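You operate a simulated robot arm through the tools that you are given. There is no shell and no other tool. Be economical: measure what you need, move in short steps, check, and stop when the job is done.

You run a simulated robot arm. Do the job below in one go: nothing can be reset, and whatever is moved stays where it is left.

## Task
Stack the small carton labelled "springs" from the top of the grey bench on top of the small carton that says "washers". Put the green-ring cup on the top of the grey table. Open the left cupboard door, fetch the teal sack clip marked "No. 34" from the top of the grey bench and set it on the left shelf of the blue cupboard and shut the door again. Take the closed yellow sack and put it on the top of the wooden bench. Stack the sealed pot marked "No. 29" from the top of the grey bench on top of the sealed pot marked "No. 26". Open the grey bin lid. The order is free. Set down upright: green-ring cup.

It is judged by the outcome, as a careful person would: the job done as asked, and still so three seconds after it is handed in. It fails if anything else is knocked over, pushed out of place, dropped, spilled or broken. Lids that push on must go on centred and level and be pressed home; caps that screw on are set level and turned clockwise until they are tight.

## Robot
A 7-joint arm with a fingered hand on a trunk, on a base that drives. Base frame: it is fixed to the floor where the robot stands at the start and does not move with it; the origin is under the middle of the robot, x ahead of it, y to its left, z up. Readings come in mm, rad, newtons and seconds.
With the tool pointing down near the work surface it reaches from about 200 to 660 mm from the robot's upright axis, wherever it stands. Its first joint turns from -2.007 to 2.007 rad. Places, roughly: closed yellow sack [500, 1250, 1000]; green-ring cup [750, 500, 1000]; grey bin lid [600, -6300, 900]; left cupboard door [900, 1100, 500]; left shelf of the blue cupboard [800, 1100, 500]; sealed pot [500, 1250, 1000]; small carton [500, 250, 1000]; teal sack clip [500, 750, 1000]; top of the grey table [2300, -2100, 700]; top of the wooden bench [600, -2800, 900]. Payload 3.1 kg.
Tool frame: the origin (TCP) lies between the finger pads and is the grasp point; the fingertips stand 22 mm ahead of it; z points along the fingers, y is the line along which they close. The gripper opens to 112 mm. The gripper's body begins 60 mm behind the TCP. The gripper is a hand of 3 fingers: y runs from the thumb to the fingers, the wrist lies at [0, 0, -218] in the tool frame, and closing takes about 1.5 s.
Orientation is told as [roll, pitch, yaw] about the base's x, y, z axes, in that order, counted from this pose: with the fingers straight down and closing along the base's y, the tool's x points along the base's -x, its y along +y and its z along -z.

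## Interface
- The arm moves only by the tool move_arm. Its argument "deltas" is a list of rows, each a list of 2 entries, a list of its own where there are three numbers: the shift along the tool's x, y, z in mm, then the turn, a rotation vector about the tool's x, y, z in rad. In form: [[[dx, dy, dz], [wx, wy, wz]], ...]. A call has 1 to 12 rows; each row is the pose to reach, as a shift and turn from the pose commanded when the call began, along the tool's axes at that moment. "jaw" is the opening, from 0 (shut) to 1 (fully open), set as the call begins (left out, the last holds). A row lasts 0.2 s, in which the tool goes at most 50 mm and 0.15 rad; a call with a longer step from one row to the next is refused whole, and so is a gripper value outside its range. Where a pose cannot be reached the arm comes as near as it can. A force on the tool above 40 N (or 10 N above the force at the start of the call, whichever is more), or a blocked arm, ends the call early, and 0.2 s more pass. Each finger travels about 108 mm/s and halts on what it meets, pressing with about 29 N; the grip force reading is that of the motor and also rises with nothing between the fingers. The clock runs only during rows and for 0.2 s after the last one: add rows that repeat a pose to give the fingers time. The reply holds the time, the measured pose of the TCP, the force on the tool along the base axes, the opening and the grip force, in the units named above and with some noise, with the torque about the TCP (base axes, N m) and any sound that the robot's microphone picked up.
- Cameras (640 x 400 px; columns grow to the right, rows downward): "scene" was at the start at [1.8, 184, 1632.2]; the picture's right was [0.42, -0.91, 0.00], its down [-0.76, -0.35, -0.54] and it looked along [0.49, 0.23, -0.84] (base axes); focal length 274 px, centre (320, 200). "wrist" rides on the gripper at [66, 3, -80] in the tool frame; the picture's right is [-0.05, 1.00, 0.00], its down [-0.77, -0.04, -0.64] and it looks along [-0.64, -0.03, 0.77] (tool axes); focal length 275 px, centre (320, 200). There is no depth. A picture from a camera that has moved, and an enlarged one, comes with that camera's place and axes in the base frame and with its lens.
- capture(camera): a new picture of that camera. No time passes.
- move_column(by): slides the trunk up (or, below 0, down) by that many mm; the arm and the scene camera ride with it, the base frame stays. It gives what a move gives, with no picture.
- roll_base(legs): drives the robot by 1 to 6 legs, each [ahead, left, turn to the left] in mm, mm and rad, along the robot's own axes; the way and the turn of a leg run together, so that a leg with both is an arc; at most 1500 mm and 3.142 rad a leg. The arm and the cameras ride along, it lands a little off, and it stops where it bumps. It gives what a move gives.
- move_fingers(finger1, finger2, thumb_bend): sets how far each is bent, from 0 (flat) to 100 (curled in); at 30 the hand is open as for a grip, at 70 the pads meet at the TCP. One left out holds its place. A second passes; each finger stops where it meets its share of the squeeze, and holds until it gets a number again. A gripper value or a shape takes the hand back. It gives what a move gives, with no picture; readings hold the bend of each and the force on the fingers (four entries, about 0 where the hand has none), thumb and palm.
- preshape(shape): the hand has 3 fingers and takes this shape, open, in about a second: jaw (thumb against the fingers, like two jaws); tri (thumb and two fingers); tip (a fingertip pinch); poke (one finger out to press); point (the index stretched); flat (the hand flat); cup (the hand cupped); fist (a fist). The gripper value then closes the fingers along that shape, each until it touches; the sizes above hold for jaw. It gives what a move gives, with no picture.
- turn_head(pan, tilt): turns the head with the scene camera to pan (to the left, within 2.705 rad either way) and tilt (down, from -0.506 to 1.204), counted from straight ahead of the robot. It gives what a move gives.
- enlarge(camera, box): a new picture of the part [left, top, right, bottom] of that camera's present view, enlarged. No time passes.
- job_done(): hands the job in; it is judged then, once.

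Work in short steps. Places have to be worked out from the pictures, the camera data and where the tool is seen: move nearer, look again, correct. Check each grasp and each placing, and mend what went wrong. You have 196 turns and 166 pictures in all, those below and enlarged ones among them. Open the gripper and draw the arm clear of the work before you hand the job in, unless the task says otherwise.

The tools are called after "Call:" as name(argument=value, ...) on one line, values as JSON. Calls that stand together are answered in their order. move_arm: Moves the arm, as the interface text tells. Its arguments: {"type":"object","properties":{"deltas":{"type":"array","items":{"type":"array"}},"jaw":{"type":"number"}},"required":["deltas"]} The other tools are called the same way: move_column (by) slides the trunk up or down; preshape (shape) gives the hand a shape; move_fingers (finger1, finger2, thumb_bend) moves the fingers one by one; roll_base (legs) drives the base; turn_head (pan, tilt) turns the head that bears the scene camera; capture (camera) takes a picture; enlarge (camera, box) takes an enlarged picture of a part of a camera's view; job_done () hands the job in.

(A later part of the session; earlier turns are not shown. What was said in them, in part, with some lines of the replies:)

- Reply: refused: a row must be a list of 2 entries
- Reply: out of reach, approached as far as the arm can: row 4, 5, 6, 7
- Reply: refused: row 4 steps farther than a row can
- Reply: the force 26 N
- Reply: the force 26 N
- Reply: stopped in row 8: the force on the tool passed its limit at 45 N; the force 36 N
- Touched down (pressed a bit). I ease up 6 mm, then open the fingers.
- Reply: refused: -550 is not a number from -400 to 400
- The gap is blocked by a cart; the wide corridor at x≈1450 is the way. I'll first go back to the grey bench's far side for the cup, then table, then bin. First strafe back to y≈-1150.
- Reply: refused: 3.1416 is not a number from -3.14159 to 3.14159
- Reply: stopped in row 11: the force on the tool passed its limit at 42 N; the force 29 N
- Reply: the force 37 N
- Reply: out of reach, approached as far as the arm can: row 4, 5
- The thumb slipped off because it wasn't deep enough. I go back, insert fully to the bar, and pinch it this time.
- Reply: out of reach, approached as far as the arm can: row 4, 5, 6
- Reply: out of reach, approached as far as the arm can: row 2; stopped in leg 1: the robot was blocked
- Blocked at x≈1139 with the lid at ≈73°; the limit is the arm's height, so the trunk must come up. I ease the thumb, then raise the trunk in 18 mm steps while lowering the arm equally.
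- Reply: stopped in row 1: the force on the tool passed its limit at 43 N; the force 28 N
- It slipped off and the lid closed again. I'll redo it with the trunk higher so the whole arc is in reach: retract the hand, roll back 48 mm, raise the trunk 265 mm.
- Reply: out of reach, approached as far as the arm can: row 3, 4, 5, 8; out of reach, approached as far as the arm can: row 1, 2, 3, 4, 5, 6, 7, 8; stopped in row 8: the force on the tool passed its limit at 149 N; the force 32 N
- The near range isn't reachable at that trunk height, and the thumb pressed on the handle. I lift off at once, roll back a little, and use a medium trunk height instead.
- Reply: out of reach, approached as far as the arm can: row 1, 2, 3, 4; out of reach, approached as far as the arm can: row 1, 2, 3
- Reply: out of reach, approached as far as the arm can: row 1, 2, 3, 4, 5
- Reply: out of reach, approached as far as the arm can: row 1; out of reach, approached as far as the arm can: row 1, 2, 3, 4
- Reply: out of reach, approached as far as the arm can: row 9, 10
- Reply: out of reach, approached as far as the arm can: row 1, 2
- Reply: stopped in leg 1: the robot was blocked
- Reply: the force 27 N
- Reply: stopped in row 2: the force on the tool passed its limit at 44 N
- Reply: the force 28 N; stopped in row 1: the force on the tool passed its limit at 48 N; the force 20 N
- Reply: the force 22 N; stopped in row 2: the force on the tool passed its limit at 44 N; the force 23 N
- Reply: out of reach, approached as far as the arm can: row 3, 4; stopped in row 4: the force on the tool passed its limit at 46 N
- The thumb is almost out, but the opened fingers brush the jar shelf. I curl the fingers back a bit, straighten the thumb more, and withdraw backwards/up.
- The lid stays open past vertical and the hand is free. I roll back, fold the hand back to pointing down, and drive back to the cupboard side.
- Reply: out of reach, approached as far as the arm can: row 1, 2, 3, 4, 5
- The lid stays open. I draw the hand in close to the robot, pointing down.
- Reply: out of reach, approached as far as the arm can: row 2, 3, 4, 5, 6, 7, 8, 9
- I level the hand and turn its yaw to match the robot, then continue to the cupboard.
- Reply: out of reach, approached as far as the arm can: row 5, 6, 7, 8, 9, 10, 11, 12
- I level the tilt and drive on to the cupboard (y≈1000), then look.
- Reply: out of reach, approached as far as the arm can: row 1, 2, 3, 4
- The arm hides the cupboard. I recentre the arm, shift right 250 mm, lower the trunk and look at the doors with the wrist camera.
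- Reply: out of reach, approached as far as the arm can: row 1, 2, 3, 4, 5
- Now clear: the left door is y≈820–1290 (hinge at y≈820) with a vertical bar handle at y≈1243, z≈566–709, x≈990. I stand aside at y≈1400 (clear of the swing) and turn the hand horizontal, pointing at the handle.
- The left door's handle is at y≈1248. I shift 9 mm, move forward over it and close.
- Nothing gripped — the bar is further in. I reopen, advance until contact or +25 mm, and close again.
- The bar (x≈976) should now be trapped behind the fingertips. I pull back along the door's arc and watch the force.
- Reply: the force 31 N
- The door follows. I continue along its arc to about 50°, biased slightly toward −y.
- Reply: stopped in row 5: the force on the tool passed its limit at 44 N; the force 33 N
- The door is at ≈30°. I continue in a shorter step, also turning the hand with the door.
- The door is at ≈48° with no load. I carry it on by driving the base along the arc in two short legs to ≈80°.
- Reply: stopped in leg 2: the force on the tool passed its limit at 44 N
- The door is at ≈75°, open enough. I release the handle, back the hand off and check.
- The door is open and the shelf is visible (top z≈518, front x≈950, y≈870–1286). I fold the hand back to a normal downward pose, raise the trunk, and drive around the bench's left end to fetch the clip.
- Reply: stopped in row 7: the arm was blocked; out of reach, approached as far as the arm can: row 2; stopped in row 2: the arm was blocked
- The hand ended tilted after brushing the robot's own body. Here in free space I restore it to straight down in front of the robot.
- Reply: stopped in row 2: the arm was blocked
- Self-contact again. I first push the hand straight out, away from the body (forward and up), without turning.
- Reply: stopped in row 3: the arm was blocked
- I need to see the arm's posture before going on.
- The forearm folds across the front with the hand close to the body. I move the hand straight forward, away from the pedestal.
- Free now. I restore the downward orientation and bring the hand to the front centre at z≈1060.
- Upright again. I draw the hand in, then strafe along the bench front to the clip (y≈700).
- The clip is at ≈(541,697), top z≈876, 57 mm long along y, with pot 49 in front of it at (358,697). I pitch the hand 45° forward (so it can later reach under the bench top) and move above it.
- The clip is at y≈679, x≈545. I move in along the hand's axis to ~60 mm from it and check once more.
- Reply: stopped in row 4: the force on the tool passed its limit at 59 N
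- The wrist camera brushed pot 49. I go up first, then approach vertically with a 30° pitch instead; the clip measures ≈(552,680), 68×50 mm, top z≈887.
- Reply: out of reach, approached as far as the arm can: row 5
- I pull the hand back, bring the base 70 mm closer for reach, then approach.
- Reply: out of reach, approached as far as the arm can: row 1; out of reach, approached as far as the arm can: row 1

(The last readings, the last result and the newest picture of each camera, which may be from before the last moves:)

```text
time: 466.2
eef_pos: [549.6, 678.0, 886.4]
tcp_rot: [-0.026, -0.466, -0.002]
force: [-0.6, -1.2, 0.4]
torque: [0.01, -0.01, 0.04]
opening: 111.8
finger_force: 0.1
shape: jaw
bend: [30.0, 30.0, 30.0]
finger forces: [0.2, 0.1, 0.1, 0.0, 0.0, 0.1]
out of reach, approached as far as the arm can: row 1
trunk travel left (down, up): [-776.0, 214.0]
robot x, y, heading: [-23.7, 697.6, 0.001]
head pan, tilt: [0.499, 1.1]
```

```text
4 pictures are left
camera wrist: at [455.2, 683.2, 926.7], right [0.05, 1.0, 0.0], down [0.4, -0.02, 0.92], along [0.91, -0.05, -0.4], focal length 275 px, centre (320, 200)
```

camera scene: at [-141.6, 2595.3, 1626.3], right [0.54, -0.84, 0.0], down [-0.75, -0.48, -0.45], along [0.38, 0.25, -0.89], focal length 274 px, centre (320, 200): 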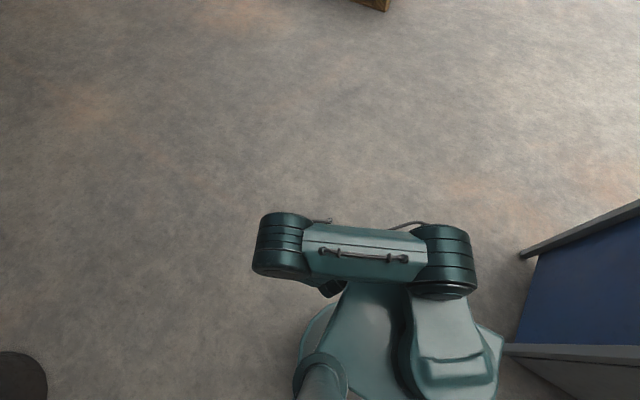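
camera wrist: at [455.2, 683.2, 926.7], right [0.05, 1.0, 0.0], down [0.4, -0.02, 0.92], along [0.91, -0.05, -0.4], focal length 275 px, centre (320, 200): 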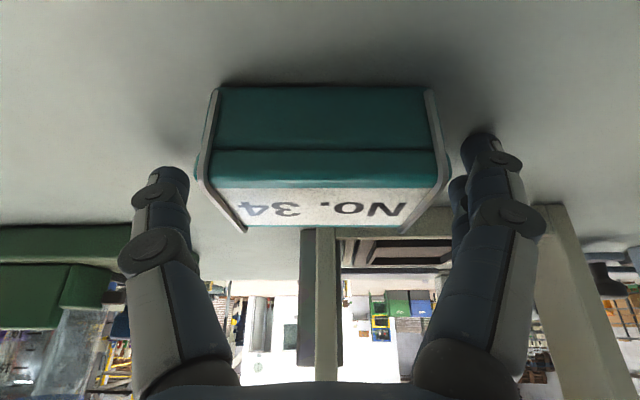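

Centred between the fingers. I lower 4 mm, close and lift.

Call:
move_arm(deltas=[[[2, 0, 4], [0, 0, 0]], [[2, 0, 4], [0, 0, 0]]])

Call:
move_arm(deltas=[[[0, 0, 0], [0, 0, 0]], [[0, 0, 0], [0, 0, 0]], [[0, 0, 0], [0, 0, 0]], [[0, 0, 0], [0, 0, 0]], [[0, 0, 0], [0, 0, 0]], [[0, 0, 0], [0, 0, 0]]], jaw=0)

Call:
move_arm(deltas=[[[-14, 0, -27], [0, 0, 0]], [[-32, 0, -63], [0, 0, 0]], [[-52, 0, -103], [0, 0, 0]], [[-70, 0, -140], [0, 0, 0]]])

```text
time: 466.8
eef_pos: [551.1, 675.1, 883.6]
tcp_rot: [-0.027, -0.47, -0.003]
force: [2.5, -5.8, 19.3]
torque: [1.16, -0.03, -0.17]
opening: 111.8
finger_force: 0.1
shape: jaw
bend: [29.0, 30.0, 30.0]
finger forces: [18.5, 0.0, 0.1, 0.1, 0.0, 0.0]
trunk travel left (down, up): [-776.0, 214.0]
robot x, y, heading: [-21.6, 695.7, 0.003]
head pan, tilt: [0.499, 1.1]
```

```text
time: 468.2
eef_pos: [547.9, 678.4, 882.9]
tcp_rot: [-0.029, -0.467, 0.0]
force: [-1.1, 6.5, 21.0]
torque: [0.05, 0.02, -0.03]
opening: 25.5
finger_force: 29.5
shape: jaw
bend: [75.0, 76.0, 73.0]
finger forces: [33.1, 2.1, 0.0, 0.1, 26.6, 0.1]
trunk travel left (down, up): [-776.0, 214.0]
robot x, y, heading: [-23.4, 697.2, 0.001]
head pan, tilt: [0.499, 1.1]
```

```text
time: 469.4
eef_pos: [551.8, 664.1, 1039.3]
tcp_rot: [-0.035, -0.467, -0.052]
force: [-0.2, 1.2, 0.6]
torque: [-0.02, 0.03, -0.03]
opening: 10.1
finger_force: 29.2
shape: jaw
bend: [77.0, 77.0, 78.0]
finger forces: [0.1, 0.0, 0.0, 0.1, 0.0, 0.0]
trunk travel left (down, up): [-776.0, 214.0]
robot x, y, heading: [-21.7, 698.9, 0.001]
head pan, tilt: [0.499, 1.1]
stopped in row 4: the arm was blocked; the commanded pose is now the measured one
```

The grip came up empty. I look where the clip is now.

Call:
capture(camera="wrist")

```text
3 pictures are left
camera wrist: at [457.1, 675.6, 1080.7], right [0.11, 0.99, -0.01], down [0.4, -0.03, 0.92], along [0.91, -0.1, -0.4], focal length 275 px, centre (320, 200)
```

wrist: 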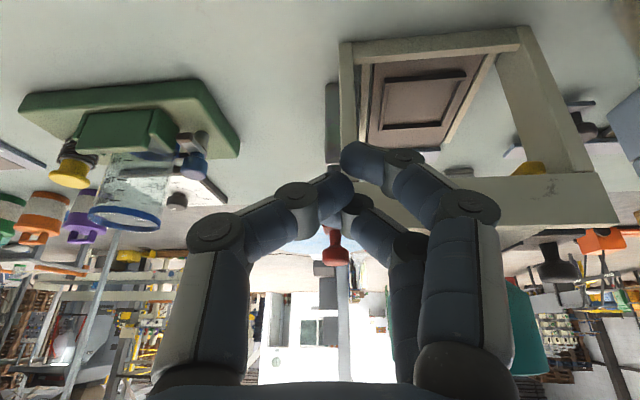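

The clip is out of the frame; re-reading the sizes it is ~58 mm long, centred nearer at x≈534. I move back a bit with the hand open to see it.

Call:
move_arm(deltas=[[[36, 3, 11], [-0.02, 0, -0.01]], [[73, 7, 22], [-0.04, 0, -0.02]], [[109, 10, 34], [-0.053, 0, -0.029]], [[109, 10, 34], [-0.053, 0, -0.029]]], jaw=1)

Call:
capture(camera="wrist")

```text
time: 470.4
eef_pos: [472.5, 675.5, 960.0]
tcp_rot: [0.008, -0.465, -0.018]
force: [-1.2, 0.4, -0.6]
torque: [-0.04, -0.01, 0.03]
opening: 112.2
finger_force: 0.1
shape: jaw
bend: [30.0, 30.0, 30.0]
finger forces: [0.0, 0.0, 0.1, 0.1, 0.0, 0.0]
out of reach, approached as far as the arm can: row 1
trunk travel left (down, up): [-776.0, 214.0]
robot x, y, heading: [-21.4, 696.1, 0.002]
head pan, tilt: [0.499, 1.1]
```

```text
2 pictures are left
camera wrist: at [376.3, 678.9, 1000.8], right [0.06, 1.0, 0.03], down [0.4, -0.05, 0.91], along [0.91, -0.04, -0.41], focal length 275 px, centre (320, 200)
```

wrist: 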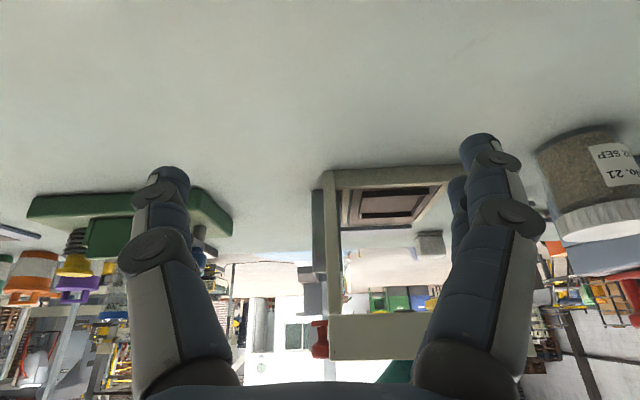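

The clip isn't in view here either; it may have slipped elsewhere. I move the arm aside to the right and use one head-camera zoom of the area.

Call:
move_arm(deltas=[[[-10, 0, -40], [0, 0, 0]], [[-20, 0, -80], [0, 0, 0]], [[10, -30, -115], [0, 0, 0]], [[40, -65, -145], [0, 0, 0]], [[60, -105, -175], [0, 0, 0]], [[75, -145, -205], [0, 0, 0]], [[90, -185, -230], [0, 0, 0]], [[105, -225, -255], [0, 0, 0]], [[113, -260, -270], [0, 0, 0]]])

Call:
turn_head(pan=0.0, tilt=0.95)

```text
refused: row 3 steps farther than a row can; nothing moved
```

```text
time: 471.3
eef_pos: [471.6, 671.1, 959.6]
tcp_rot: [0.01, -0.466, -0.022]
force: [-0.1, 0.2, 0.1]
torque: [0.01, 0.04, -0.01]
opening: 111.8
finger_force: 0.1
shape: jaw
bend: [30.0, 30.0, 30.0]
finger forces: [0.1, 0.1, 0.0, 0.0, 0.0, 0.0]
trunk travel left (down, up): [-776.0, 214.0]
robot x, y, heading: [-22.7, 695.7, -0.0]
head pan, tilt: [0.0, 0.949]
```

Call:
move_arm(deltas=[[[-10, 0, -40], [0, 0, 0]], [[-20, 0, -80], [0, 0, 0]], [[-5, -20, -105], [0, 0, 0]], [[15, -45, -130], [0, 0, 0]], [[35, -75, -155], [0, 0, 0]], [[55, -105, -180], [0, 0, 0]], [[72, -138, -203], [0, 0, 0]], [[88, -172, -225], [0, 0, 0]], [[102, -208, -245], [0, 0, 0]], [[113, -245, -265], [0, 0, 0]]])

Call:
turn_head(pan=-0.2, tilt=0.95)

Call:
enlarge(camera="scene", box=[120, 80, 520, 330])

```text
time: 473.5
eef_pos: [243.1, 426.8, 1145.3]
tcp_rot: [0.014, -0.465, -0.024]
force: [0.8, -0.6, 0.7]
torque: [0.02, 0.0, 0.01]
opening: 112.3
finger_force: 0.1
shape: jaw
bend: [30.0, 30.0, 30.0]
finger forces: [0.1, 0.0, 0.1, 0.1, 0.0, 0.0]
trunk travel left (down, up): [-776.0, 214.0]
robot x, y, heading: [-20.1, 696.5, 0.001]
head pan, tilt: [0.0, 0.949]
```

```text
time: 474.2
eef_pos: [244.3, 428.1, 1144.6]
tcp_rot: [0.009, -0.465, -0.023]
force: [-0.1, -0.7, 0.1]
torque: [0.02, -0.04, -0.04]
opening: 112.3
finger_force: 0.1
shape: jaw
bend: [30.0, 30.0, 30.0]
finger forces: [0.0, 0.0, 0.1, 0.0, 0.0, 0.1]
trunk travel left (down, up): [-776.0, 214.0]
robot x, y, heading: [-23.3, 696.0, -0.0]
head pan, tilt: [-0.201, 0.949]
```

```text
1.60 times, centred on (320, 205) of scene
camera zoom: at [-13.3, 837.2, 1636.5], right [-0.2, -0.98, 0.0], down [-0.8, 0.16, -0.58], along [0.57, -0.12, -0.81], focal length 439 px, centre (320, 192)
```

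zoom: 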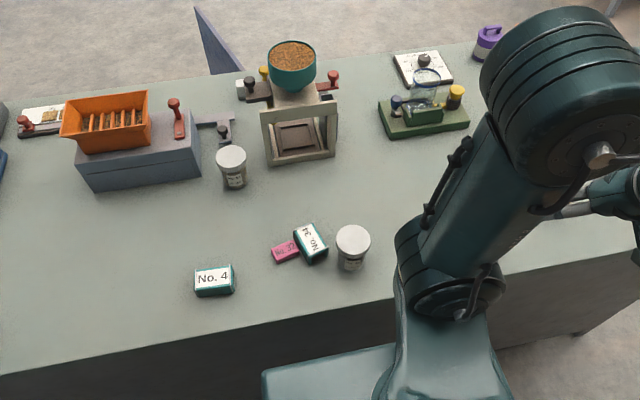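

Found it: the clip was flung to ≈(405,762), upright, long axis along x, right beside pink No. 32 (unmoved) and pot 49 (unmoved). I'll take it by its ends (closing along x) with the hand vertical; first restore the hand and hover above.

Call:
move_arm(deltas=[[[-11, 34, 16], [0, 0.1, 0]], [[-23, 69, 32], [0, 0.2, 0]], [[-34, 103, 47], [0, 0.3, 0]], [[-45, 138, 63], [0, 0.39, 0]], [[-57, 172, 79], [0, 0.465, 0]], [[-57, 172, 79], [0, 0.465, 0]]])

Call:
move_arm(deltas=[[[-8, 16, 5], [0, 0, 0.14]], [[-16, 32, 10], [0, 0, 0.28]], [[-24, 48, 15], [0, 0, 0.42]], [[-32, 64, 20], [0, 0, 0.56]], [[-40, 80, 30], [0, 0, 0.7]], [[-48, 97, 40], [0, 0, 0.84]], [[-56, 114, 55], [0, 0, 0.98]], [[-64, 130, 70], [0, 0, 1.12]], [[-70, 146, 85], [0, 0, 1.26]], [[-75, 162, 100], [0, 0, 1.41]], [[-75, 162, 100], [0, 0, 1.41]]])

```text
time: 475.6
eef_pos: [295.6, 580.5, 1060.8]
tcp_rot: [0.078, -0.155, -0.028]
force: [0.5, 0.2, 0.2]
torque: [-0.01, -0.01, -0.03]
opening: 112.1
finger_force: 0.0
shape: jaw
bend: [30.0, 30.0, 30.0]
finger forces: [0.0, 0.0, 0.0, 0.0, 0.1, 0.1]
out of reach, approached as far as the arm can: row 3, 4, 5, 6
trunk travel left (down, up): [-776.0, 214.0]
robot x, y, heading: [-23.2, 698.1, 0.002]
head pan, tilt: [-0.201, 0.949]
```

```text
time: 478.0
eef_pos: [387.7, 748.4, 988.9]
tcp_rot: [0.167, 0.051, -1.43]
force: [0.4, 0.1, -0.1]
torque: [0.01, 0.0, 0.01]
opening: 111.9
finger_force: 0.1
shape: jaw
bend: [30.0, 30.0, 30.0]
finger forces: [0.0, 0.1, 0.0, 0.1, 0.0, 0.1]
trunk travel left (down, up): [-776.0, 214.0]
robot x, y, heading: [-26.2, 693.3, 0.001]
head pan, tilt: [-0.201, 0.949]
```

Call:
move_arm(deltas=[[[4, 6, -4], [0.06, -0.02, 0]], [[8, 13, -8], [0.12, -0.04, 0]], [[11, 19, -11], [0.167, -0.051, 0]], [[11, 19, -11], [0.167, -0.051, 0]]])

```text
time: 479.0
eef_pos: [383.6, 762.2, 970.3]
tcp_rot: [0.043, 0.052, -1.433]
force: [0.1, 0.1, 0.5]
torque: [0.02, -0.01, 0.02]
opening: 111.9
finger_force: 0.0
shape: jaw
bend: [30.0, 30.0, 30.0]
finger forces: [0.0, 0.1, 0.1, 0.0, 0.0, 0.0]
out of reach, approached as far as the arm can: row 1, 2, 3, 4
trunk travel left (down, up): [-776.0, 214.0]
robot x, y, heading: [-21.5, 699.8, -0.002]
head pan, tilt: [-0.201, 0.949]
```

The arm seems cramped at this range. I roll back 90 mm and extend instead.

Call:
roll_base(legs=[[-90, 0, 0]])

Call:
move_arm(deltas=[[[-5, 37, -20], [0.02, -0.02, 0]], [[-10, 74, -30], [0.03, -0.04, 0]], [[-16, 111, -30], [0.043, -0.052, 0]], [[-16, 111, -30], [0.043, -0.052, 0]]])

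```text
time: 480.1
eef_pos: [295.2, 761.1, 970.6]
tcp_rot: [0.044, 0.05, -1.436]
force: [0.6, -0.2, 0.2]
torque: [0.01, -0.05, 0.05]
opening: 111.9
finger_force: 0.0
shape: jaw
bend: [30.0, 30.0, 30.0]
finger forces: [0.0, 0.0, 0.0, 0.0, 0.1, 0.0]
trunk travel left (down, up): [-776.0, 214.0]
robot x, y, heading: [-111.4, 699.3, -0.003]
head pan, tilt: [-0.201, 0.949]
```

```text
time: 481.1
eef_pos: [360.1, 768.8, 960.2]
tcp_rot: [0.034, 0.102, -1.447]
force: [-0.7, 0.0, -0.9]
torque: [0.0, 0.01, 0.0]
opening: 111.9
finger_force: 0.1
shape: jaw
bend: [30.0, 30.0, 30.0]
finger forces: [0.1, 0.0, 0.0, 0.0, 0.0, 0.0]
out of reach, approached as far as the arm can: row 1, 2, 3, 4
trunk travel left (down, up): [-776.0, 214.0]
robot x, y, heading: [-111.8, 697.2, -0.005]
head pan, tilt: [-0.201, 0.949]
```

The arm is near a joint limit in this wrist turn. I go back up to a neutral pose (yaw 0) and will try the opposite turn (+90°).

Call:
move_arm(deltas=[[[0, 0, -40], [0, 0, -0.1]], [[0, 0, -80], [0, 0, -0.24]], [[0, 0, -120], [0, 0, -0.38]], [[-20, -15, -150], [0, 0, -0.52]], [[-40, -30, -170], [0, 0, -0.66]], [[-60, -45, -170], [0, 0, -0.8]], [[-60, -60, -170], [0, 0, -0.94]], [[-60, -75, -170], [0, 0, -1.08]], [[-60, -90, -170], [0, 0, -1.22]], [[-60, -100, -170], [0, 0, -1.36]], [[-60, -100, -170], [0, 0, -1.44]]])

```text
time: 483.5
eef_pos: [229.7, 686.6, 1104.0]
tcp_rot: [0.217, -0.014, -0.059]
force: [-0.7, -1.6, -0.3]
torque: [-0.01, -0.02, -0.05]
opening: 112.1
finger_force: 0.2
shape: jaw
bend: [30.0, 30.0, 30.0]
finger forces: [0.0, 0.0, 0.0, 0.0, 0.1, 0.0]
out of reach, approached as far as the arm can: row 1, 2, 3, 4, 5, 6, 7, 8, 9, 10, 11
trunk travel left (down, up): [-776.0, 214.0]
robot x, y, heading: [-112.8, 698.2, 0.001]
head pan, tilt: [-0.201, 0.949]
```

I try straightening the arm: extend far ahead at height, level the hand, to let the elbow re-settle.

Call:
move_arm(deltas=[[[-35, 0, -10], [0.05, 0, 0]], [[-70, 0, -20], [0.1, 0, 0]], [[-105, 0, -30], [0.15, 0, 0]], [[-140, 0, -40], [0.217, 0, 0]], [[-175, 0, -40], [0.217, 0, 0]], [[-210, 0, -40], [0.217, 0, 0]], [[-245, 0, -40], [0.217, 0, 0]], [[-280, 0, -40], [0.217, 0, 0]], [[-280, 0, -40], [0.217, 0, 0]]])

```text
time: 485.5
eef_pos: [336.1, 719.4, 1077.3]
tcp_rot: [0.167, -0.103, -0.07]
force: [0.3, 0.5, 0.0]
torque: [-0.03, 0.01, 0.02]
opening: 111.9
finger_force: 0.0
shape: jaw
bend: [30.0, 30.0, 30.0]
finger forces: [0.0, 0.1, 0.1, 0.0, 0.0, 0.0]
out of reach, approached as far as the arm can: row 1, 2, 3, 4, 5, 6, 7, 8, 9
trunk travel left (down, up): [-776.0, 214.0]
robot x, y, heading: [-110.1, 693.4, 0.0]
head pan, tilt: [-0.201, 0.949]
```

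Stuck at a limit. The forward-pitched pose worked before, so I pitch the hand forward again and see if reach returns.

Call:
move_arm(deltas=[[[0, 0, -10], [0.05, -0.1, -0.02]], [[0, 0, -20], [0.1, -0.2, -0.04]], [[-20, 0, -20], [0.14, -0.3, -0.06]], [[-40, 0, -20], [0.167, -0.4, -0.07]], [[-80, 0, -20], [0.167, -0.46, -0.07]], [[-120, 0, -20], [0.167, -0.46, -0.07]], [[-150, 0, -20], [0.167, -0.46, -0.07]]])

```text
time: 487.1
eef_pos: [477.7, 706.1, 1116.2]
tcp_rot: [-0.013, -0.566, -0.035]
force: [0.8, -0.7, 0.0]
torque: [0.02, 0.0, 0.03]
opening: 112.3
finger_force: 0.2
shape: jaw
bend: [30.0, 30.0, 30.0]
finger forces: [0.0, 0.0, 0.0, 0.0, 0.1, 0.0]
trunk travel left (down, up): [-776.0, 214.0]
robot x, y, heading: [-113.0, 693.6, -0.002]
head pan, tilt: [-0.201, 0.949]
```

Reach is back in this pose. From here I bring the hand to vertical slowly while extended.

Call:
move_arm(deltas=[[[0, 0, 0], [0, 0.1, 0]], [[0, 0, 0], [0, 0.2, 0]], [[0, 0, 0], [0, 0.3, 0]], [[0, 0, 0], [0, 0.4, 0]], [[0, 0, 0], [0, 0.5, 0]], [[0, 0, 0], [0, 0.566, 0]]])

```text
time: 488.5
eef_pos: [447.9, 683.7, 1097.0]
tcp_rot: [0.016, -0.449, -0.043]
force: [-0.1, -0.3, 0.0]
torque: [0.02, 0.03, 0.02]
opening: 111.8
finger_force: 0.1
shape: jaw
bend: [30.0, 30.0, 30.0]
finger forces: [0.1, 0.1, 0.1, 0.0, 0.1, 0.1]
out of reach, approached as far as the arm can: row 1, 2, 3, 4, 5, 6
trunk travel left (down, up): [-776.0, 214.0]
robot x, y, heading: [-113.7, 695.5, -0.001]
head pan, tilt: [-0.201, 0.949]
```

The wrist can't reach vertical in this branch, but it works pitched ≥0.45. I'll grip the clip's side walls near its far end (away from the pink one) with the hand turned by 180° so the single thumb is on the pink side. I turn the hand.

Call:
move_arm(deltas=[[[0, 0, 0], [0, -0.05, 0.13]], [[0, 0, 0], [0, -0.05, 0.27]], [[0, 0, 0], [0, -0.05, 0.41]], [[0, 0, 0], [0, -0.05, 0.55]], [[0, 0, 0], [0, -0.05, 0.69]], [[0, 0, 0], [0, -0.05, 0.83]], [[0, 0, 0], [0, -0.05, 0.97]], [[0, 0, 0], [0, -0.05, 1.11]], [[0, 0, 0], [0, -0.05, 1.25]], [[0, 0, 0], [0, -0.05, 1.39]], [[0, 0, 0], [0, -0.05, 1.53]]])

```text
time: 490.9
eef_pos: [445.9, 683.6, 1095.6]
tcp_rot: [0.484, -0.033, -1.587]
force: [0.9, -0.4, 0.0]
torque: [0.01, -0.02, 0.0]
opening: 112.1
finger_force: 0.1
shape: jaw
bend: [30.0, 30.0, 30.0]
finger forces: [0.0, 0.0, 0.0, 0.0, 0.0, 0.1]
trunk travel left (down, up): [-776.0, 214.0]
robot x, y, heading: [-116.6, 696.1, 0.002]
head pan, tilt: [-0.201, 0.949]
```

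Call:
move_arm(deltas=[[[0, 0, 0], [0, 0, 0.14]], [[0, 0, 0], [0, 0, 0.28]], [[0, 0, 0], [0, 0, 0.42]], [[0, 0, 0], [0, 0, 0.56]], [[0, 0, 0], [0, 0, 0.7]], [[0, 0, 0], [0, 0, 0.84]], [[0, 0, 0], [0, 0, 0.98]], [[0, 0, 0], [0, 0, 1.12]], [[0, 0, 0], [0, 0, 1.26]], [[0, 0, 0], [0, 0, 1.4]], [[0, 0, 0], [0, 0, 1.54]]])

```text
time: 493.3
eef_pos: [434.9, 630.1, 1086.0]
tcp_rot: [0.258, 0.578, -2.88]
force: [0.0, 1.0, 0.6]
torque: [-0.01, 0.02, -0.03]
opening: 112.0
finger_force: 0.1
shape: jaw
bend: [30.0, 30.0, 30.0]
finger forces: [0.0, 0.1, 0.1, 0.0, 0.0, 0.0]
out of reach, approached as far as the arm can: row 4, 5, 6, 7, 8, 9, 10, 11
trunk travel left (down, up): [-776.0, 214.0]
robot x, y, heading: [-112.5, 695.9, -0.008]
head pan, tilt: [-0.201, 0.949]
```

The last joint reaches its limit there. I turn back to yaw 0 and use that instead.

Call:
move_arm(deltas=[[[0, 0, 0], [0, 0, -0.14]], [[0, 0, 0], [0, 0, -0.28]], [[0, 0, 0], [0, 0, -0.42]], [[0, 0, 0], [0, 0, -0.56]], [[0, 0, 0], [0, 0, -0.7]], [[0, 0, 0], [0, 0, -0.84]], [[0, 0, 0], [0, 0, -0.98]], [[0, 0, 0], [0, 0, -1.12]], [[0, 0, 0], [0, 0, -1.26]], [[0, 0, 0], [0, 0, -1.4]], [[0, 0, 0], [0, 0, -1.54]]])

Call:
move_arm(deltas=[[[0, 0, 0], [0, 0, -0.14]], [[0, 0, 0], [0, 0, -0.28]], [[0, 0, 0], [0, 0, -0.42]], [[0, 0, 0], [0, 0, -0.56]], [[0, 0, 0], [0, 0, -0.7]], [[0, 0, 0], [0, 0, -0.84]], [[0, 0, 0], [0, 0, -0.98]], [[0, 0, 0], [0, 0, -1.12]], [[0, 0, 0], [0, 0, -1.26]], [[0, 0, 0], [0, 0, -1.4]], [[0, 0, 0], [0, 0, -1.54]]])

```text
time: 495.7
eef_pos: [432.6, 625.1, 1085.8]
tcp_rot: [0.601, -0.198, -1.478]
force: [-0.1, -0.3, 0.6]
torque: [-0.03, -0.02, 0.04]
opening: 111.9
finger_force: 0.0
shape: jaw
bend: [30.0, 30.0, 30.0]
finger forces: [0.1, 0.0, 0.0, 0.0, 0.0, 0.0]
trunk travel left (down, up): [-776.0, 214.0]
robot x, y, heading: [-110.0, 693.4, -0.0]
head pan, tilt: [-0.201, 0.949]
```

```text
time: 498.1
eef_pos: [432.5, 624.8, 1086.2]
tcp_rot: [-0.223, -0.593, 0.195]
force: [-0.1, -0.3, 0.4]
torque: [0.0, 0.01, -0.01]
opening: 111.8
finger_force: 0.0
shape: jaw
bend: [30.0, 30.0, 30.0]
finger forces: [0.0, 0.0, 0.0, 0.0, 0.0, 0.0]
trunk travel left (down, up): [-776.0, 214.0]
robot x, y, heading: [-114.5, 698.3, -0.007]
head pan, tilt: [-0.201, 0.949]
```

Call:
move_arm(deltas=[[[8, 31, 13], [-0.04, 0.02, 0.01]], [[15, 61, 26], [-0.08, 0.04, 0.02]], [[23, 92, 38], [-0.12, 0.06, 0.03]], [[30, 122, 51], [-0.16, 0.08, 0.04]], [[38, 153, 64], [-0.195, 0.093, 0.052]], [[38, 153, 64], [-0.195, 0.093, 0.052]]])

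```text
time: 499.5
eef_pos: [427.4, 763.4, 985.0]
tcp_rot: [0.012, -0.507, 0.119]
force: [-0.2, 0.0, 0.6]
torque: [0.03, 0.03, 0.02]
opening: 111.7
finger_force: 0.0
shape: jaw
bend: [30.0, 30.0, 30.0]
finger forces: [0.0, 0.0, 0.0, 0.0, 0.0, 0.1]
trunk travel left (down, up): [-776.0, 214.0]
robot x, y, heading: [-109.9, 697.0, -0.004]
head pan, tilt: [-0.201, 0.949]
```

Good pose. I back off 60 mm so the clip is in view, and use the last picture for exact alignment.

Call:
move_arm(deltas=[[[22, 3, -21], [0, 0, 0]], [[45, 7, -42], [0, 0, 0]], [[45, 7, -42], [0, 0, 0]]])

Call:
capture(camera="wrist")

```text
time: 500.3
eef_pos: [367.3, 760.8, 999.0]
tcp_rot: [0.015, -0.505, 0.117]
force: [-0.2, -0.4, -0.9]
torque: [-0.01, -0.02, -0.02]
opening: 112.0
finger_force: 0.1
shape: jaw
bend: [30.0, 30.0, 30.0]
finger forces: [0.0, 0.0, 0.0, 0.0, 0.1, 0.0]
trunk travel left (down, up): [-776.0, 214.0]
robot x, y, heading: [-114.9, 696.7, -0.002]
head pan, tilt: [-0.201, 0.949]
```

```text
0 pictures are left
camera wrist: at [270.0, 751.2, 1036.7], right [-0.08, 1.0, 0.03], down [0.37, 0.0, 0.93], along [0.93, 0.09, -0.37], focal length 275 px, centre (320, 200)
```

wrist: 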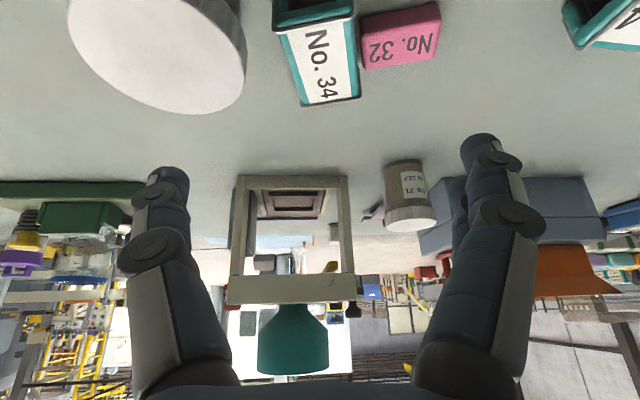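

The last picture shows the clip at ≈(411,770), yaw ≈15°, 7 mm from the pink block, which is lower than the clip. I'll grip only the clip's upper edge with the fingertips staying above the pink block's top: descend slowly to TCP z≈906.

Call:
move_arm(deltas=[[[-2, 1, 28], [-0.023, 0, -0.042]], [[-4, 3, 56], [-0.046, 0, -0.084]], [[-5, 4, 82], [-0.07, 0, -0.125]], [[1, 4, 92], [-0.07, 0, -0.125]], [[4, 4, 98], [-0.07, 0, -0.125]], [[6, 4, 102], [-0.07, 0, -0.125]], [[6, 4, 102], [-0.07, 0, -0.125]]])

```text
time: 501.9
eef_pos: [409.6, 771.5, 907.3]
tcp_rot: [0.014, -0.509, 0.262]
force: [0.1, -0.4, -0.2]
torque: [-0.01, 0.01, -0.04]
opening: 112.2
finger_force: 0.1
shape: jaw
bend: [30.0, 30.0, 30.0]
finger forces: [0.0, 0.0, 0.0, 0.0, 0.0, 0.0]
trunk travel left (down, up): [-776.0, 214.0]
robot x, y, heading: [-114.3, 695.2, -0.007]
head pan, tilt: [-0.201, 0.949]
```

No contact. I close and read the opening.

Call:
move_arm(deltas=[[[0, 0, 0], [0, 0, 0]], [[0, 0, 0], [0, 0, 0]], [[0, 0, 0], [0, 0, 0]], [[0, 0, 0], [0, 0, 0]], [[0, 0, 0], [0, 0, 0]], [[0, 0, 0], [0, 0, 0]]], jaw=0)

```text
time: 503.3
eef_pos: [410.2, 771.1, 908.4]
tcp_rot: [0.016, -0.51, 0.261]
force: [1.2, 0.8, 6.9]
torque: [-0.09, -0.12, 0.04]
opening: 35.2
finger_force: 29.1
shape: jaw
bend: [73.0, 73.0, 70.0]
finger forces: [13.5, 14.0, 0.1, 0.1, 26.9, 0.0]
trunk travel left (down, up): [-776.0, 214.0]
robot x, y, heading: [-111.8, 695.9, -0.004]
head pan, tilt: [-0.201, 0.949]
```

Symmetric grip at 35 mm — it holds the clip. I lift slowly and verify.

Call:
move_arm(deltas=[[[-6, 0, -11], [0, 0, 0]], [[-15, 0, -26], [0, 0, 0]], [[-29, 0, -52], [0, 0, 0]], [[-49, 0, -87], [0, 0, 0]], [[-63, 0, -114], [0, 0, 0]], [[-63, 0, -114], [0, 0, 0]]])

```text
time: 504.7
eef_pos: [410.4, 769.1, 1037.8]
tcp_rot: [0.012, -0.507, 0.263]
force: [-0.1, 0.6, -0.1]
torque: [0.01, 0.02, -0.03]
opening: 16.1
finger_force: 28.9
shape: jaw
bend: [78.0, 78.0, 76.0]
finger forces: [0.1, 0.0, 0.0, 0.1, 0.0, 0.1]
trunk travel left (down, up): [-776.0, 214.0]
robot x, y, heading: [-109.9, 695.9, -0.001]
head pan, tilt: [-0.201, 0.949]
```

It slipped off the rounded top edge when lifting. The clip was being pressed down, so it should be where it was. I retry with a pre-narrowed opening (56 mm), so I can go deeper without sweeping the pink block, descending slowly and stopping on contact.

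Call:
move_arm(deltas=[[[0, 0, 0], [0, 0, 0]], [[0, 0, 0], [0, 0, 0]], [[20, 0, 36], [0, 0, 0]], [[40, 0, 72], [0, 0, 0]], [[56, 0, 101], [0, 0, 0]], [[59, 0, 107], [0, 0, 0]], [[61, 0, 110], [0, 0, 0]], [[63, 0, 113], [0, 0, 0]], [[63, 0, 113], [0, 0, 0]]], jaw=0.5)

```text
time: 506.6
eef_pos: [412.4, 770.6, 914.4]
tcp_rot: [0.01, -0.53, 0.266]
force: [-2.9, -1.2, 23.5]
torque: [-0.91, -0.33, -0.14]
opening: 55.8
finger_force: 0.1
shape: jaw
bend: [73.0, 73.0, 70.0]
finger forces: [0.0, 0.1, 0.1, 0.0, 23.8, 0.0]
trunk travel left (down, up): [-776.0, 214.0]
robot x, y, heading: [-113.7, 693.7, -0.003]
head pan, tilt: [-0.201, 0.949]
stopped in row 9: the force on the tool passed its limit at 42 N (the readings are from after the stop); the commanded pose is now the measured one
```

The thumb landed on the clip's top, so the clip sits ~10 mm further toward −y. I rise, shift 11 mm and descend again.

Call:
move_arm(deltas=[[[-8, 0, -14], [0, 0, 0]], [[-8, -11, -14], [0, 0.02, 0]], [[-3, -11, -5], [0, 0.02, 0]], [[0, -11, 0], [0, 0.02, 0]], [[3, -11, 5], [0, 0.02, 0]], [[5, -11, 9], [0, 0.02, 0]], [[6, -11, 12], [0, 0.02, 0]], [[6, -11, 12], [0, 0.02, 0]]])

```text
time: 507.9
eef_pos: [422.4, 760.0, 913.8]
tcp_rot: [0.003, -0.527, 0.271]
force: [-3.8, -0.3, 26.9]
torque: [-0.99, -0.44, -0.11]
opening: 55.0
finger_force: 0.0
shape: jaw
bend: [73.0, 73.0, 70.0]
finger forces: [0.0, 0.0, 0.0, 0.0, 28.1, 0.0]
trunk travel left (down, up): [-776.0, 214.0]
robot x, y, heading: [-116.4, 696.3, -0.006]
head pan, tilt: [-0.201, 0.949]
stopped in row 6: the force on the tool passed its limit at 46 N (the readings are from after the stop); the commanded pose is now the measured one
```

Still on the thumb: the clip lies further to −y. I rise, open to ~90 mm, centre at y≈740 and descend again.

Call:
move_arm(deltas=[[[-10, 0, -18], [0, 0.01, 0]], [[-10, 0, -18], [0, 0.02, 0]], [[-3, -20, -21], [0, 0.02, 0]], [[3, -20, -9], [0, 0.02, 0]], [[8, -20, 0], [0, 0.02, 0]], [[11, -20, 5], [0, 0.02, 0]], [[14, -20, 10], [0, 0.02, 0]], [[16, -20, 14], [0, 0.02, 0]], [[16, -20, 14], [0, 0.02, 0]]], jaw=0.8)

```text
time: 509.9
eef_pos: [421.0, 739.4, 890.7]
tcp_rot: [0.004, -0.497, 0.271]
force: [-1.1, 1.3, 3.2]
torque: [-0.11, 0.19, -0.02]
opening: 89.2
finger_force: 0.1
shape: jaw
bend: [59.0, 59.0, 55.0]
finger forces: [0.0, 0.0, 0.1, 0.0, 0.0, 1.4]
trunk travel left (down, up): [-776.0, 214.0]
robot x, y, heading: [-112.4, 698.5, -0.001]
head pan, tilt: [-0.201, 0.949]
```

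The fingers are around it now (slight palm touch). I rise 4 mm and close.

Call:
move_arm(deltas=[[[-2, 2, -4], [0, 0, 0]], [[-2, 2, -4], [0, 0, 0]], [[-2, 2, -4], [0, 0, 0]], [[-2, 2, -4], [0, 0, 0]], [[-2, 2, -4], [0, 0, 0]], [[-2, 2, -4], [0, 0, 0]], [[-2, 2, -4], [0, 0, 0]]], jaw=0)

```text
time: 511.5
eef_pos: [420.7, 741.6, 894.9]
tcp_rot: [0.005, -0.496, 0.271]
force: [-0.1, 0.7, -0.3]
torque: [-0.04, -0.01, -0.02]
opening: 37.6
finger_force: 29.0
shape: jaw
bend: [73.0, 73.0, 70.0]
finger forces: [13.2, 12.7, 0.1, 0.0, 25.9, 0.1]
trunk travel left (down, up): [-776.0, 214.0]
robot x, y, heading: [-112.9, 696.1, -0.002]
head pan, tilt: [-0.201, 0.949]
```

Symmetric grip at 37.6 mm with no net force. I lift slowly.

Call:
move_arm(deltas=[[[-4, 0, -7], [0, 0, 0]], [[-10, 0, -17], [0, 0, 0]], [[-19, 0, -35], [0, 0, 0]], [[-34, 0, -61], [0, 0, 0]], [[-53, 0, -96], [0, 0, 0]], [[-68, 0, -123], [0, 0, 0]], [[-68, 0, -123], [0, 0, 0]]])

```text
time: 513.1
eef_pos: [420.2, 744.0, 1034.1]
tcp_rot: [0.003, -0.496, 0.272]
force: [0.5, -0.4, -0.8]
torque: [-0.04, -0.03, -0.03]
opening: 37.6
finger_force: 29.0
shape: jaw
bend: [73.0, 73.0, 70.0]
finger forces: [13.6, 12.9, 0.0, 0.0, 26.4, 0.0]
trunk travel left (down, up): [-776.0, 214.0]
robot x, y, heading: [-116.0, 696.2, -0.001]
head pan, tilt: [-0.201, 0.949]
```

The clip is held firmly. I raise the trunk for clearance and drive back around the bench's left end to the cupboard side.

Call:
move_column(by=80)

Call:
roll_base(legs=[[0, 300, 0], [-240, 0, 0], [0, 1400, 0]])

```text
time: 514.2
eef_pos: [419.5, 743.3, 1114.0]
tcp_rot: [0.004, -0.497, 0.269]
force: [-0.6, 0.3, -0.2]
torque: [0.02, 0.0, -0.04]
opening: 37.4
finger_force: 29.4
shape: jaw
bend: [73.0, 73.0, 70.0]
finger forces: [13.6, 12.8, 0.0, 0.0, 26.3, 0.1]
trunk travel left (down, up): [-856.0, 134.0]
robot x, y, heading: [-112.4, 696.3, -0.004]
head pan, tilt: [-0.201, 0.949]
```

```text
time: 524.0
eef_pos: [200.8, 2389.7, 1113.3]
tcp_rot: [0.003, -0.497, 0.257]
force: [-0.5, -0.7, -0.8]
torque: [0.01, 0.03, -0.01]
opening: 37.3
finger_force: 28.7
shape: jaw
bend: [73.0, 73.0, 70.0]
finger forces: [13.6, 12.9, 0.1, 0.1, 26.4, 0.0]
trunk travel left (down, up): [-856.0, 134.0]
robot x, y, heading: [-332.4, 2352.0, -0.014]
head pan, tilt: [-0.201, 0.949]
```

Call:
roll_base(legs=[[0, 0, 0.014], [1450, 0, 0], [530, 0, 0], [0, 0, 3.14], [0, 900, 0]])

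```text
time: 545.9
eef_pos: [1145.4, 1458.6, 1114.2]
tcp_rot: [0.003, -0.497, -2.854]
force: [-0.2, -0.3, 0.1]
torque: [0.02, -0.02, 0.0]
opening: 37.1
finger_force: 28.8
shape: jaw
bend: [73.0, 74.0, 70.0]
finger forces: [13.3, 12.5, 0.0, 0.0, 25.9, 0.0]
trunk travel left (down, up): [-856.0, 134.0]
robot x, y, heading: [1680.0, 1515.2, -3.118]
head pan, tilt: [-0.201, 0.949]
```

Still holding the clip. I strafe so the hand lines up with the open compartment and lower the trunk.

Call:
roll_base(legs=[[0, 215, -0.024]])

Call:
move_column(by=-400)

Call:
move_column(by=-100)

```text
time: 547.5
eef_pos: [1145.3, 1264.0, 1112.4]
tcp_rot: [0.003, -0.497, -2.878]
force: [0.4, 0.5, 0.4]
torque: [0.01, 0.03, -0.02]
opening: 37.1
finger_force: 29.0
shape: jaw
bend: [73.0, 74.0, 70.0]
finger forces: [13.2, 12.6, 0.0, 0.0, 25.9, 0.0]
trunk travel left (down, up): [-856.0, 134.0]
robot x, y, heading: [1677.4, 1304.6, 3.132]
head pan, tilt: [-0.201, 0.949]
```

```text
time: 551.4
eef_pos: [1146.3, 1265.0, 713.1]
tcp_rot: [0.005, -0.495, -2.878]
force: [0.6, 1.4, -0.3]
torque: [0.02, 0.03, 0.0]
opening: 37.0
finger_force: 29.6
shape: jaw
bend: [73.0, 74.0, 70.0]
finger forces: [13.3, 12.5, 0.1, 0.0, 25.8, 0.0]
trunk travel left (down, up): [-456.0, 534.0]
robot x, y, heading: [1678.0, 1306.5, 3.133]
head pan, tilt: [-0.201, 0.949]
```

```text
time: 552.7
eef_pos: [1145.5, 1263.6, 613.9]
tcp_rot: [0.004, -0.497, -2.877]
force: [1.0, 0.4, 0.0]
torque: [0.0, -0.01, 0.04]
opening: 36.8
finger_force: 28.8
shape: jaw
bend: [73.0, 74.0, 70.0]
finger forces: [13.3, 12.4, 0.0, 0.1, 25.9, 0.0]
trunk travel left (down, up): [-356.0, 634.0]
robot x, y, heading: [1679.7, 1306.5, 3.135]
head pan, tilt: [-0.201, 0.949]
```

Call:
move_arm(deltas=[[[-7, 36, 7], [0, -0.03, 0]], [[-15, 72, 13], [0, -0.06, 0]], [[-22, 108, 20], [0, -0.08, 0]], [[-30, 144, 26], [0, -0.1, 0]], [[-30, 144, 26], [0, -0.1, 0]]])

```text
time: 553.9
eef_pos: [1146.4, 1115.0, 607.3]
tcp_rot: [0.004, -0.599, -2.879]
force: [0.2, -0.9, 0.3]
torque: [0.01, -0.03, 0.0]
opening: 36.8
finger_force: 29.1
shape: jaw
bend: [73.0, 74.0, 70.0]
finger forces: [13.5, 12.5, 0.0, 0.0, 26.0, 0.0]
trunk travel left (down, up): [-356.0, 634.0]
robot x, y, heading: [1676.9, 1305.1, 3.134]
head pan, tilt: [-0.201, 0.949]
```

The hand is lined up with the compartment at (…,1115). I drive forward 238 mm to bring the clip over the shelf.

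Call:
roll_base(legs=[[238, 0, 0]])

```text
time: 555.6
eef_pos: [914.8, 1117.2, 608.8]
tcp_rot: [0.004, -0.598, -2.882]
force: [-0.6, -0.8, 0.0]
torque: [0.04, -0.02, -0.02]
opening: 37.1
finger_force: 28.9
shape: jaw
bend: [73.0, 74.0, 70.0]
finger forces: [13.6, 12.5, 0.1, 0.0, 26.1, 0.0]
trunk travel left (down, up): [-356.0, 634.0]
robot x, y, heading: [1448.6, 1305.1, 3.131]
head pan, tilt: [-0.201, 0.949]
```

Inside without contact. I move 22 mm further in and lower slowly until the clip touches the shelf.

Call:
move_arm(deltas=[[[-18, -6, 12], [0, 0, 0]], [[-12, -6, 20], [0, 0, 0]], [[-6, -6, 29], [0, 0, 0]], [[0, -6, 37], [0, 0, 0]], [[3, -6, 42], [0, 0, 0]], [[5, -6, 45], [0, 0, 0]], [[7, -6, 48], [0, 0, 0]], [[9, -6, 50], [0, 0, 0]]])

```text
time: 557.4
eef_pos: [890.7, 1119.0, 562.3]
tcp_rot: [0.006, -0.599, -2.88]
force: [0.2, -0.1, 0.9]
torque: [-0.02, 0.0, 0.02]
opening: 37.1
finger_force: 29.0
shape: jaw
bend: [73.0, 74.0, 70.0]
finger forces: [13.5, 12.5, 0.0, 0.1, 26.1, 0.0]
trunk travel left (down, up): [-356.0, 634.0]
robot x, y, heading: [1442.9, 1302.2, 3.133]
head pan, tilt: [-0.201, 0.949]
```

Call:
move_arm(deltas=[[[2, 0, 3], [0, 0, 0]], [[3, 0, 5], [0, 0, 0]], [[5, 0, 7], [0, 0, 0]], [[6, 0, 9], [0, 0, 0]], [[8, 0, 11], [0, 0, 0]], [[9, 0, 13], [0, 0, 0]], [[11, 0, 15], [0, 0, 0]], [[12, 0, 17], [0, 0, 0]], [[14, 0, 20], [0, 0, 0]], [[16, 0, 23], [0, 0, 0]]])

```text
time: 559.6
eef_pos: [891.5, 1119.4, 534.4]
tcp_rot: [0.006, -0.599, -2.881]
force: [-0.8, -0.5, -0.1]
torque: [-0.01, -0.01, 0.01]
opening: 36.9
finger_force: 28.9
shape: jaw
bend: [73.0, 74.0, 70.0]
finger forces: [13.5, 12.6, 0.0, 0.0, 26.2, 0.1]
trunk travel left (down, up): [-356.0, 634.0]
robot x, y, heading: [1447.3, 1309.9, 3.127]
head pan, tilt: [-0.201, 0.949]
```

Still no contact; the shelf is a bit lower. I continue down.

Call:
move_arm(deltas=[[[2, 0, 3], [0, 0, 0]], [[4, 0, 6], [0, 0, 0]], [[6, 0, 9], [0, 0, 0]], [[8, 0, 12], [0, 0, 0]], [[10, 0, 15], [0, 0, 0]], [[12, 0, 18], [0, 0, 0]], [[14, 0, 21], [0, 0, 0]], [[16, 0, 24], [0, 0, 0]], [[18, 0, 27], [0, 0, 0]], [[20, 0, 30], [0, 0, 0]]])

```text
time: 561.8
eef_pos: [889.8, 1118.3, 499.9]
tcp_rot: [0.003, -0.607, -2.878]
force: [-3.5, -2.8, 14.0]
torque: [-0.07, 0.06, 0.03]
opening: 37.1
finger_force: 28.9
shape: jaw
bend: [74.0, 74.0, 70.0]
finger forces: [16.2, 13.2, 0.0, 0.0, 28.2, 0.1]
trunk travel left (down, up): [-356.0, 634.0]
robot x, y, heading: [1449.0, 1304.6, 3.133]
head pan, tilt: [-0.201, 0.949]
```

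Contact at bottom z≈460, which means the shelf's front edge is at x≈886 — the clip is only half on. I lift 18 mm, move 70 mm further in and set down again.

Call:
move_arm(deltas=[[[-10, 0, -15], [0, 0, 0]], [[-36, -8, 2], [0, 0, 0]], [[-66, -18, 23], [0, 0, 0]], [[-62, -18, 29], [0, 0, 0]], [[-59, -18, 33], [0, 0, 0]], [[-57, -18, 36], [0, 0, 0]], [[-55, -18, 38], [0, 0, 0]], [[-53, -18, 41], [0, 0, 0]]])

```text
time: 563.6
eef_pos: [824.6, 1117.7, 499.9]
tcp_rot: [0.004, -0.609, -2.879]
force: [-1.1, 0.7, 7.1]
torque: [-0.09, -0.12, 0.02]
opening: 37.1
finger_force: 28.5
shape: jaw
bend: [74.0, 74.0, 70.0]
finger forces: [17.0, 11.9, 0.0, 0.0, 29.5, 0.1]
trunk travel left (down, up): [-356.0, 634.0]
robot x, y, heading: [1444.9, 1306.3, 3.128]
head pan, tilt: [-0.201, 0.949]
```

Contact again at the same height, now well on the shelf. I open the fingers and withdraw back and up.

Call:
move_arm(deltas=[[[0, 0, 0], [0, 0, 0]], [[0, 0, 0], [0, 0, 0]], [[0, 0, 0], [0, 0, 0]], [[0, 0, 0], [0, 0, 0]]], jaw=0.7)

Call:
move_arm(deltas=[[[-8, 0, -12], [0, 0, 0]], [[-17, 0, -25], [0, 0, 0]], [[-28, 0, -41], [0, 0, 0]], [[-34, 0, -50], [0, 0, 0]], [[0, 11, -70], [0, 0, 0]], [[35, 22, -95], [0, 0, 0]], [[65, 32, -115], [0, 0, 0]]])

```text
time: 564.6
eef_pos: [826.2, 1118.1, 498.0]
tcp_rot: [0.003, -0.604, -2.879]
force: [0.7, -0.2, 0.2]
torque: [0.0, -0.01, -0.04]
opening: 77.9
finger_force: 0.1
shape: jaw
bend: [67.0, 67.0, 64.0]
finger forces: [0.1, 0.1, 0.0, 0.0, 0.1, 0.1]
trunk travel left (down, up): [-356.0, 634.0]
robot x, y, heading: [1450.2, 1309.8, 3.135]
head pan, tilt: [-0.201, 0.949]
```

```text
time: 566.2
eef_pos: [944.1, 1115.7, 551.8]
tcp_rot: [0.003, -0.602, -2.879]
force: [0.4, -0.4, -1.3]
torque: [0.03, -0.02, -0.01]
opening: 78.1
finger_force: 0.0
shape: jaw
bend: [67.0, 67.0, 64.0]
finger forces: [0.0, 0.1, 0.0, 0.0, 0.0, 0.0]
trunk travel left (down, up): [-356.0, 634.0]
robot x, y, heading: [1442.9, 1306.5, 3.129]
head pan, tilt: [-0.201, 0.949]
```

The clip is released on the shelf. Now I back out and bring the closed hand to the outer side of the open door to push it shut.

Call:
roll_base(legs=[[-540, 0, 0], [0, 315, 0], [150, 0, 0.008]])

Call:
move_arm(deltas=[[[0, 0, 0], [0, 0, 0]], [[0, 0, 0], [0, 0, 0]], [[0, 0, 0], [0, 0, 0]], [[0, 0, 0], [0, 0, 0]]], jaw=0)

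```text
time: 572.0
eef_pos: [1339.7, 783.0, 550.7]
tcp_rot: [0.004, -0.599, -2.856]
force: [0.0, 0.8, -0.2]
torque: [-0.02, 0.01, 0.01]
opening: 78.1
finger_force: 0.0
shape: jaw
bend: [67.0, 67.0, 64.0]
finger forces: [0.0, 0.0, 0.1, 0.0, 0.0, 0.0]
trunk travel left (down, up): [-356.0, 634.0]
robot x, y, heading: [1837.5, 982.0, -3.129]
head pan, tilt: [-0.201, 0.949]
```

```text
time: 573.0
eef_pos: [1340.6, 783.2, 551.4]
tcp_rot: [0.004, -0.599, -2.856]
force: [0.3, 0.3, -0.1]
torque: [-0.01, 0.0, -0.01]
opening: 0.2
finger_force: 29.6
shape: jaw
bend: [67.0, 67.0, 76.0]
finger forces: [0.0, 0.0, 0.0, 0.1, 0.0, 0.0]
trunk travel left (down, up): [-356.0, 634.0]
robot x, y, heading: [1842.3, 991.5, -3.129]
head pan, tilt: [-0.201, 0.949]
```

I strafe right (+y) in steps, pushing the door's outer face, and watch the force.

Call:
roll_base(legs=[[0, -130, 0]])

Call:
roll_base(legs=[[0, -110, 0]])

```text
time: 574.3
eef_pos: [1339.2, 917.9, 550.6]
tcp_rot: [0.005, -0.599, -2.86]
force: [-0.7, -0.2, -0.5]
torque: [0.0, 0.04, 0.0]
opening: 0.0
finger_force: 29.1
shape: jaw
bend: [67.0, 67.0, 76.0]
finger forces: [0.0, 0.0, 0.0, 0.1, 0.0, 0.0]
trunk travel left (down, up): [-356.0, 634.0]
robot x, y, heading: [1835.1, 1116.9, -3.133]
head pan, tilt: [-0.201, 0.949]
```

```text
time: 575.5
eef_pos: [1337.4, 1028.0, 550.1]
tcp_rot: [0.005, -0.599, -2.858]
force: [-0.1, -0.5, -0.2]
torque: [-0.03, 0.0, 0.01]
opening: 0.0
finger_force: 28.9
shape: jaw
bend: [67.0, 67.0, 76.0]
finger forces: [0.1, 0.0, 0.0, 0.0, 0.0, 0.0]
trunk travel left (down, up): [-356.0, 634.0]
robot x, y, heading: [1837.5, 1232.7, -3.124]
head pan, tilt: [-0.201, 0.949]
```

No resistance felt, as expected for a free hinge; by geometry the door is now ≈57°. I drive ahead so the fist pushes it closed, in steps.

Call:
roll_base(legs=[[200, 0, 0]])

Call:
roll_base(legs=[[90, 0, 0]])

Call:
roll_base(legs=[[40, 0, 0]])

```text
time: 577.1
eef_pos: [1137.6, 1021.1, 550.8]
tcp_rot: [0.003, -0.598, -2.852]
force: [0.0, 0.0, -0.4]
torque: [0.03, -0.01, -0.01]
opening: 0.0
finger_force: 29.4
shape: jaw
bend: [68.0, 68.0, 76.0]
finger forces: [0.0, 0.1, 0.0, 0.0, 0.1, 0.1]
trunk travel left (down, up): [-356.0, 634.0]
robot x, y, heading: [1631.7, 1225.2, -3.125]
head pan, tilt: [-0.201, 0.949]
```

```text
time: 578.2
eef_pos: [1047.7, 1021.6, 551.3]
tcp_rot: [0.005, -0.599, -2.852]
force: [0.5, 0.1, 0.1]
torque: [-0.03, -0.01, 0.0]
opening: 0.4
finger_force: 28.9
shape: jaw
bend: [68.0, 68.0, 76.0]
finger forces: [0.0, 0.0, 0.0, 0.0, 0.0, 0.1]
trunk travel left (down, up): [-356.0, 634.0]
robot x, y, heading: [1548.1, 1224.9, -3.121]
head pan, tilt: [-0.201, 0.949]
```

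```text
time: 579.1
eef_pos: [1008.1, 1019.7, 550.3]
tcp_rot: [0.007, -0.598, -2.851]
force: [-0.3, 0.0, 0.8]
torque: [0.0, -0.01, 0.01]
opening: 0.1
finger_force: 29.0
shape: jaw
bend: [68.0, 68.0, 76.0]
finger forces: [0.0, 0.0, 0.0, 0.0, 0.0, 0.0]
trunk travel left (down, up): [-356.0, 634.0]
robot x, y, heading: [1506.3, 1220.9, -3.125]
head pan, tilt: [-0.201, 0.949]
```

Still no contact at x≈1008. I advance with the arm in small steps, stopping on force.

Call:
move_arm(deltas=[[[-6, -2, 4], [0, 0, 0]], [[-12, -4, 8], [0, 0, 0]], [[-18, -6, 12], [0, 0, 0]], [[-24, -9, 16], [0, 0, 0]], [[-30, -11, 20], [0, 0, 0]], [[-36, -13, 24], [0, 0, 0]], [[-41, -15, 28], [0, 0, 0]], [[-47, -17, 32], [0, 0, 0]]])

```text
time: 580.9
eef_pos: [954.6, 1017.8, 549.3]
tcp_rot: [0.004, -0.589, -2.849]
force: [21.7, -0.5, -1.4]
torque: [-0.05, -0.16, -0.24]
opening: 0.1
finger_force: 29.2
shape: jaw
bend: [68.0, 71.0, 76.0]
finger forces: [0.0, 24.7, 0.1, 0.1, 0.0, 0.0]
trunk travel left (down, up): [-356.0, 634.0]
robot x, y, heading: [1506.6, 1224.9, -3.123]
head pan, tilt: [-0.201, 0.949]
```

Firm contact (22 N) at the door plane — it is shut. I press a little nearer the free edge to make sure it is fully home.

Call:
move_arm(deltas=[[[16, 6, -11], [0, 0, 0]], [[5, -40, -18], [0, 0, 0]], [[-5, -85, -25], [0, 0, 0]], [[-17, -128, -32], [0, 0, 0]], [[-29, -133, -24], [0, 0, 0]], [[-35, -135, -20], [0, 0, 0]], [[-41, -137, -16], [0, 0, 0]], [[-45, -138, -13], [0, 0, 0]], [[-49, -140, -10], [0, 0, 0]]])

```text
time: 581.6
eef_pos: [954.1, 1068.1, 559.5]
tcp_rot: [0.005, -0.578, -2.836]
force: [7.9, 0.6, 0.8]
torque: [0.04, 0.01, -0.1]
opening: 0.0
finger_force: 28.7
shape: jaw
bend: [68.0, 71.0, 76.0]
finger forces: [0.0, 9.9, 0.0, 0.0, 0.1, 0.0]
trunk travel left (down, up): [-356.0, 634.0]
robot x, y, heading: [1500.4, 1225.8, -3.12]
head pan, tilt: [-0.201, 0.949]
stopped in row 3: the force on the tool passed its limit at 50 N (the readings are from after the stop); the commanded pose is now the measured one
```

The plane is at the same x at both places (y≈1018 and 1068), so the door is flat shut. I back away, open the hand, and finish.

Call:
roll_base(legs=[[-400, 0, 0]])

Call:
move_arm(deltas=[[[0, 0, -10], [0, 0, 0]], [[0, 0, -20], [0, 0, 0]], [[0, 0, -20], [0, 0, 0]], [[0, 0, -20], [0, 0, 0]], [[0, 0, -20], [0, 0, 0]], [[0, 0, -20], [0, 0, 0]]], jaw=1)

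```text
time: 584.2
eef_pos: [1368.4, 1078.3, 560.4]
tcp_rot: [0.003, -0.579, -2.844]
force: [-0.1, 0.5, 0.4]
torque: [-0.01, 0.01, 0.0]
opening: 0.0
finger_force: 29.3
shape: jaw
bend: [68.0, 69.0, 76.0]
finger forces: [0.0, 0.0, 0.0, 0.1, 0.0, 0.0]
trunk travel left (down, up): [-356.0, 634.0]
robot x, y, heading: [1922.2, 1234.6, -3.13]
head pan, tilt: [-0.201, 0.949]
```

```text
time: 585.6
eef_pos: [1378.3, 1081.5, 577.2]
tcp_rot: [0.004, -0.58, -2.846]
force: [0.3, 0.3, 0.0]
torque: [0.0, 0.02, -0.01]
opening: 112.2
finger_force: 0.2
shape: jaw
bend: [30.0, 30.0, 30.0]
finger forces: [0.0, 0.0, 0.0, 0.0, 0.1, 0.0]
trunk travel left (down, up): [-356.0, 634.0]
robot x, y, heading: [1921.3, 1233.5, -3.129]
head pan, tilt: [-0.201, 0.949]
```

All parts are done as far as I can tell, the hand is open and clear of the work. I hand the job in.

Call:
job_done()

```text
The job is handed in.
```

I carried out all six parts and handed the job in, but I used up the pictures, so the clip and the door are confirmed by touch readings only.

| Part | State | How I know |
|---|---|---|
| "Springs" carton on "washers" carton | Stacked | Seen, and the "washers" label was read |
| Pot No. 29 on pot No. 26 | Stacked | Seen. No. 26 was read, but I took No. 29 to be the fourth pot because the others read 21, 26 and 49 |
| Closed yellow sack on the wooden bench | Standing | Seen |
| Green-ring cup on the grey table | Standing upright | Seen |
| Grey bin lid | Open past vertical, and it stayed open | Seen. It fell shut several times before this |
| Teal clip No. 34 on the left cupboard shelf | Set down on the shelf | Touch only: I took the last grip without a picture, and its width and the shelf contact fit the clip |
| Left cupboard door | Shut | Touch only: the hand met the door at the same depth at two points |

- **Contact with other things:** The wrist camera pressed on the lid of pot No. 49, which looked unmoved in later pictures. The hand also touched something lightly near that pot during the last grip, with no picture after.
- **The clip:** It slipped out of the grip twice on the bench. The first time it was thrown about 150 mm, and it stayed on the bench top. It ended up beside the pink block No. 32, which looked unmoved in the pictures taken after that first slip.
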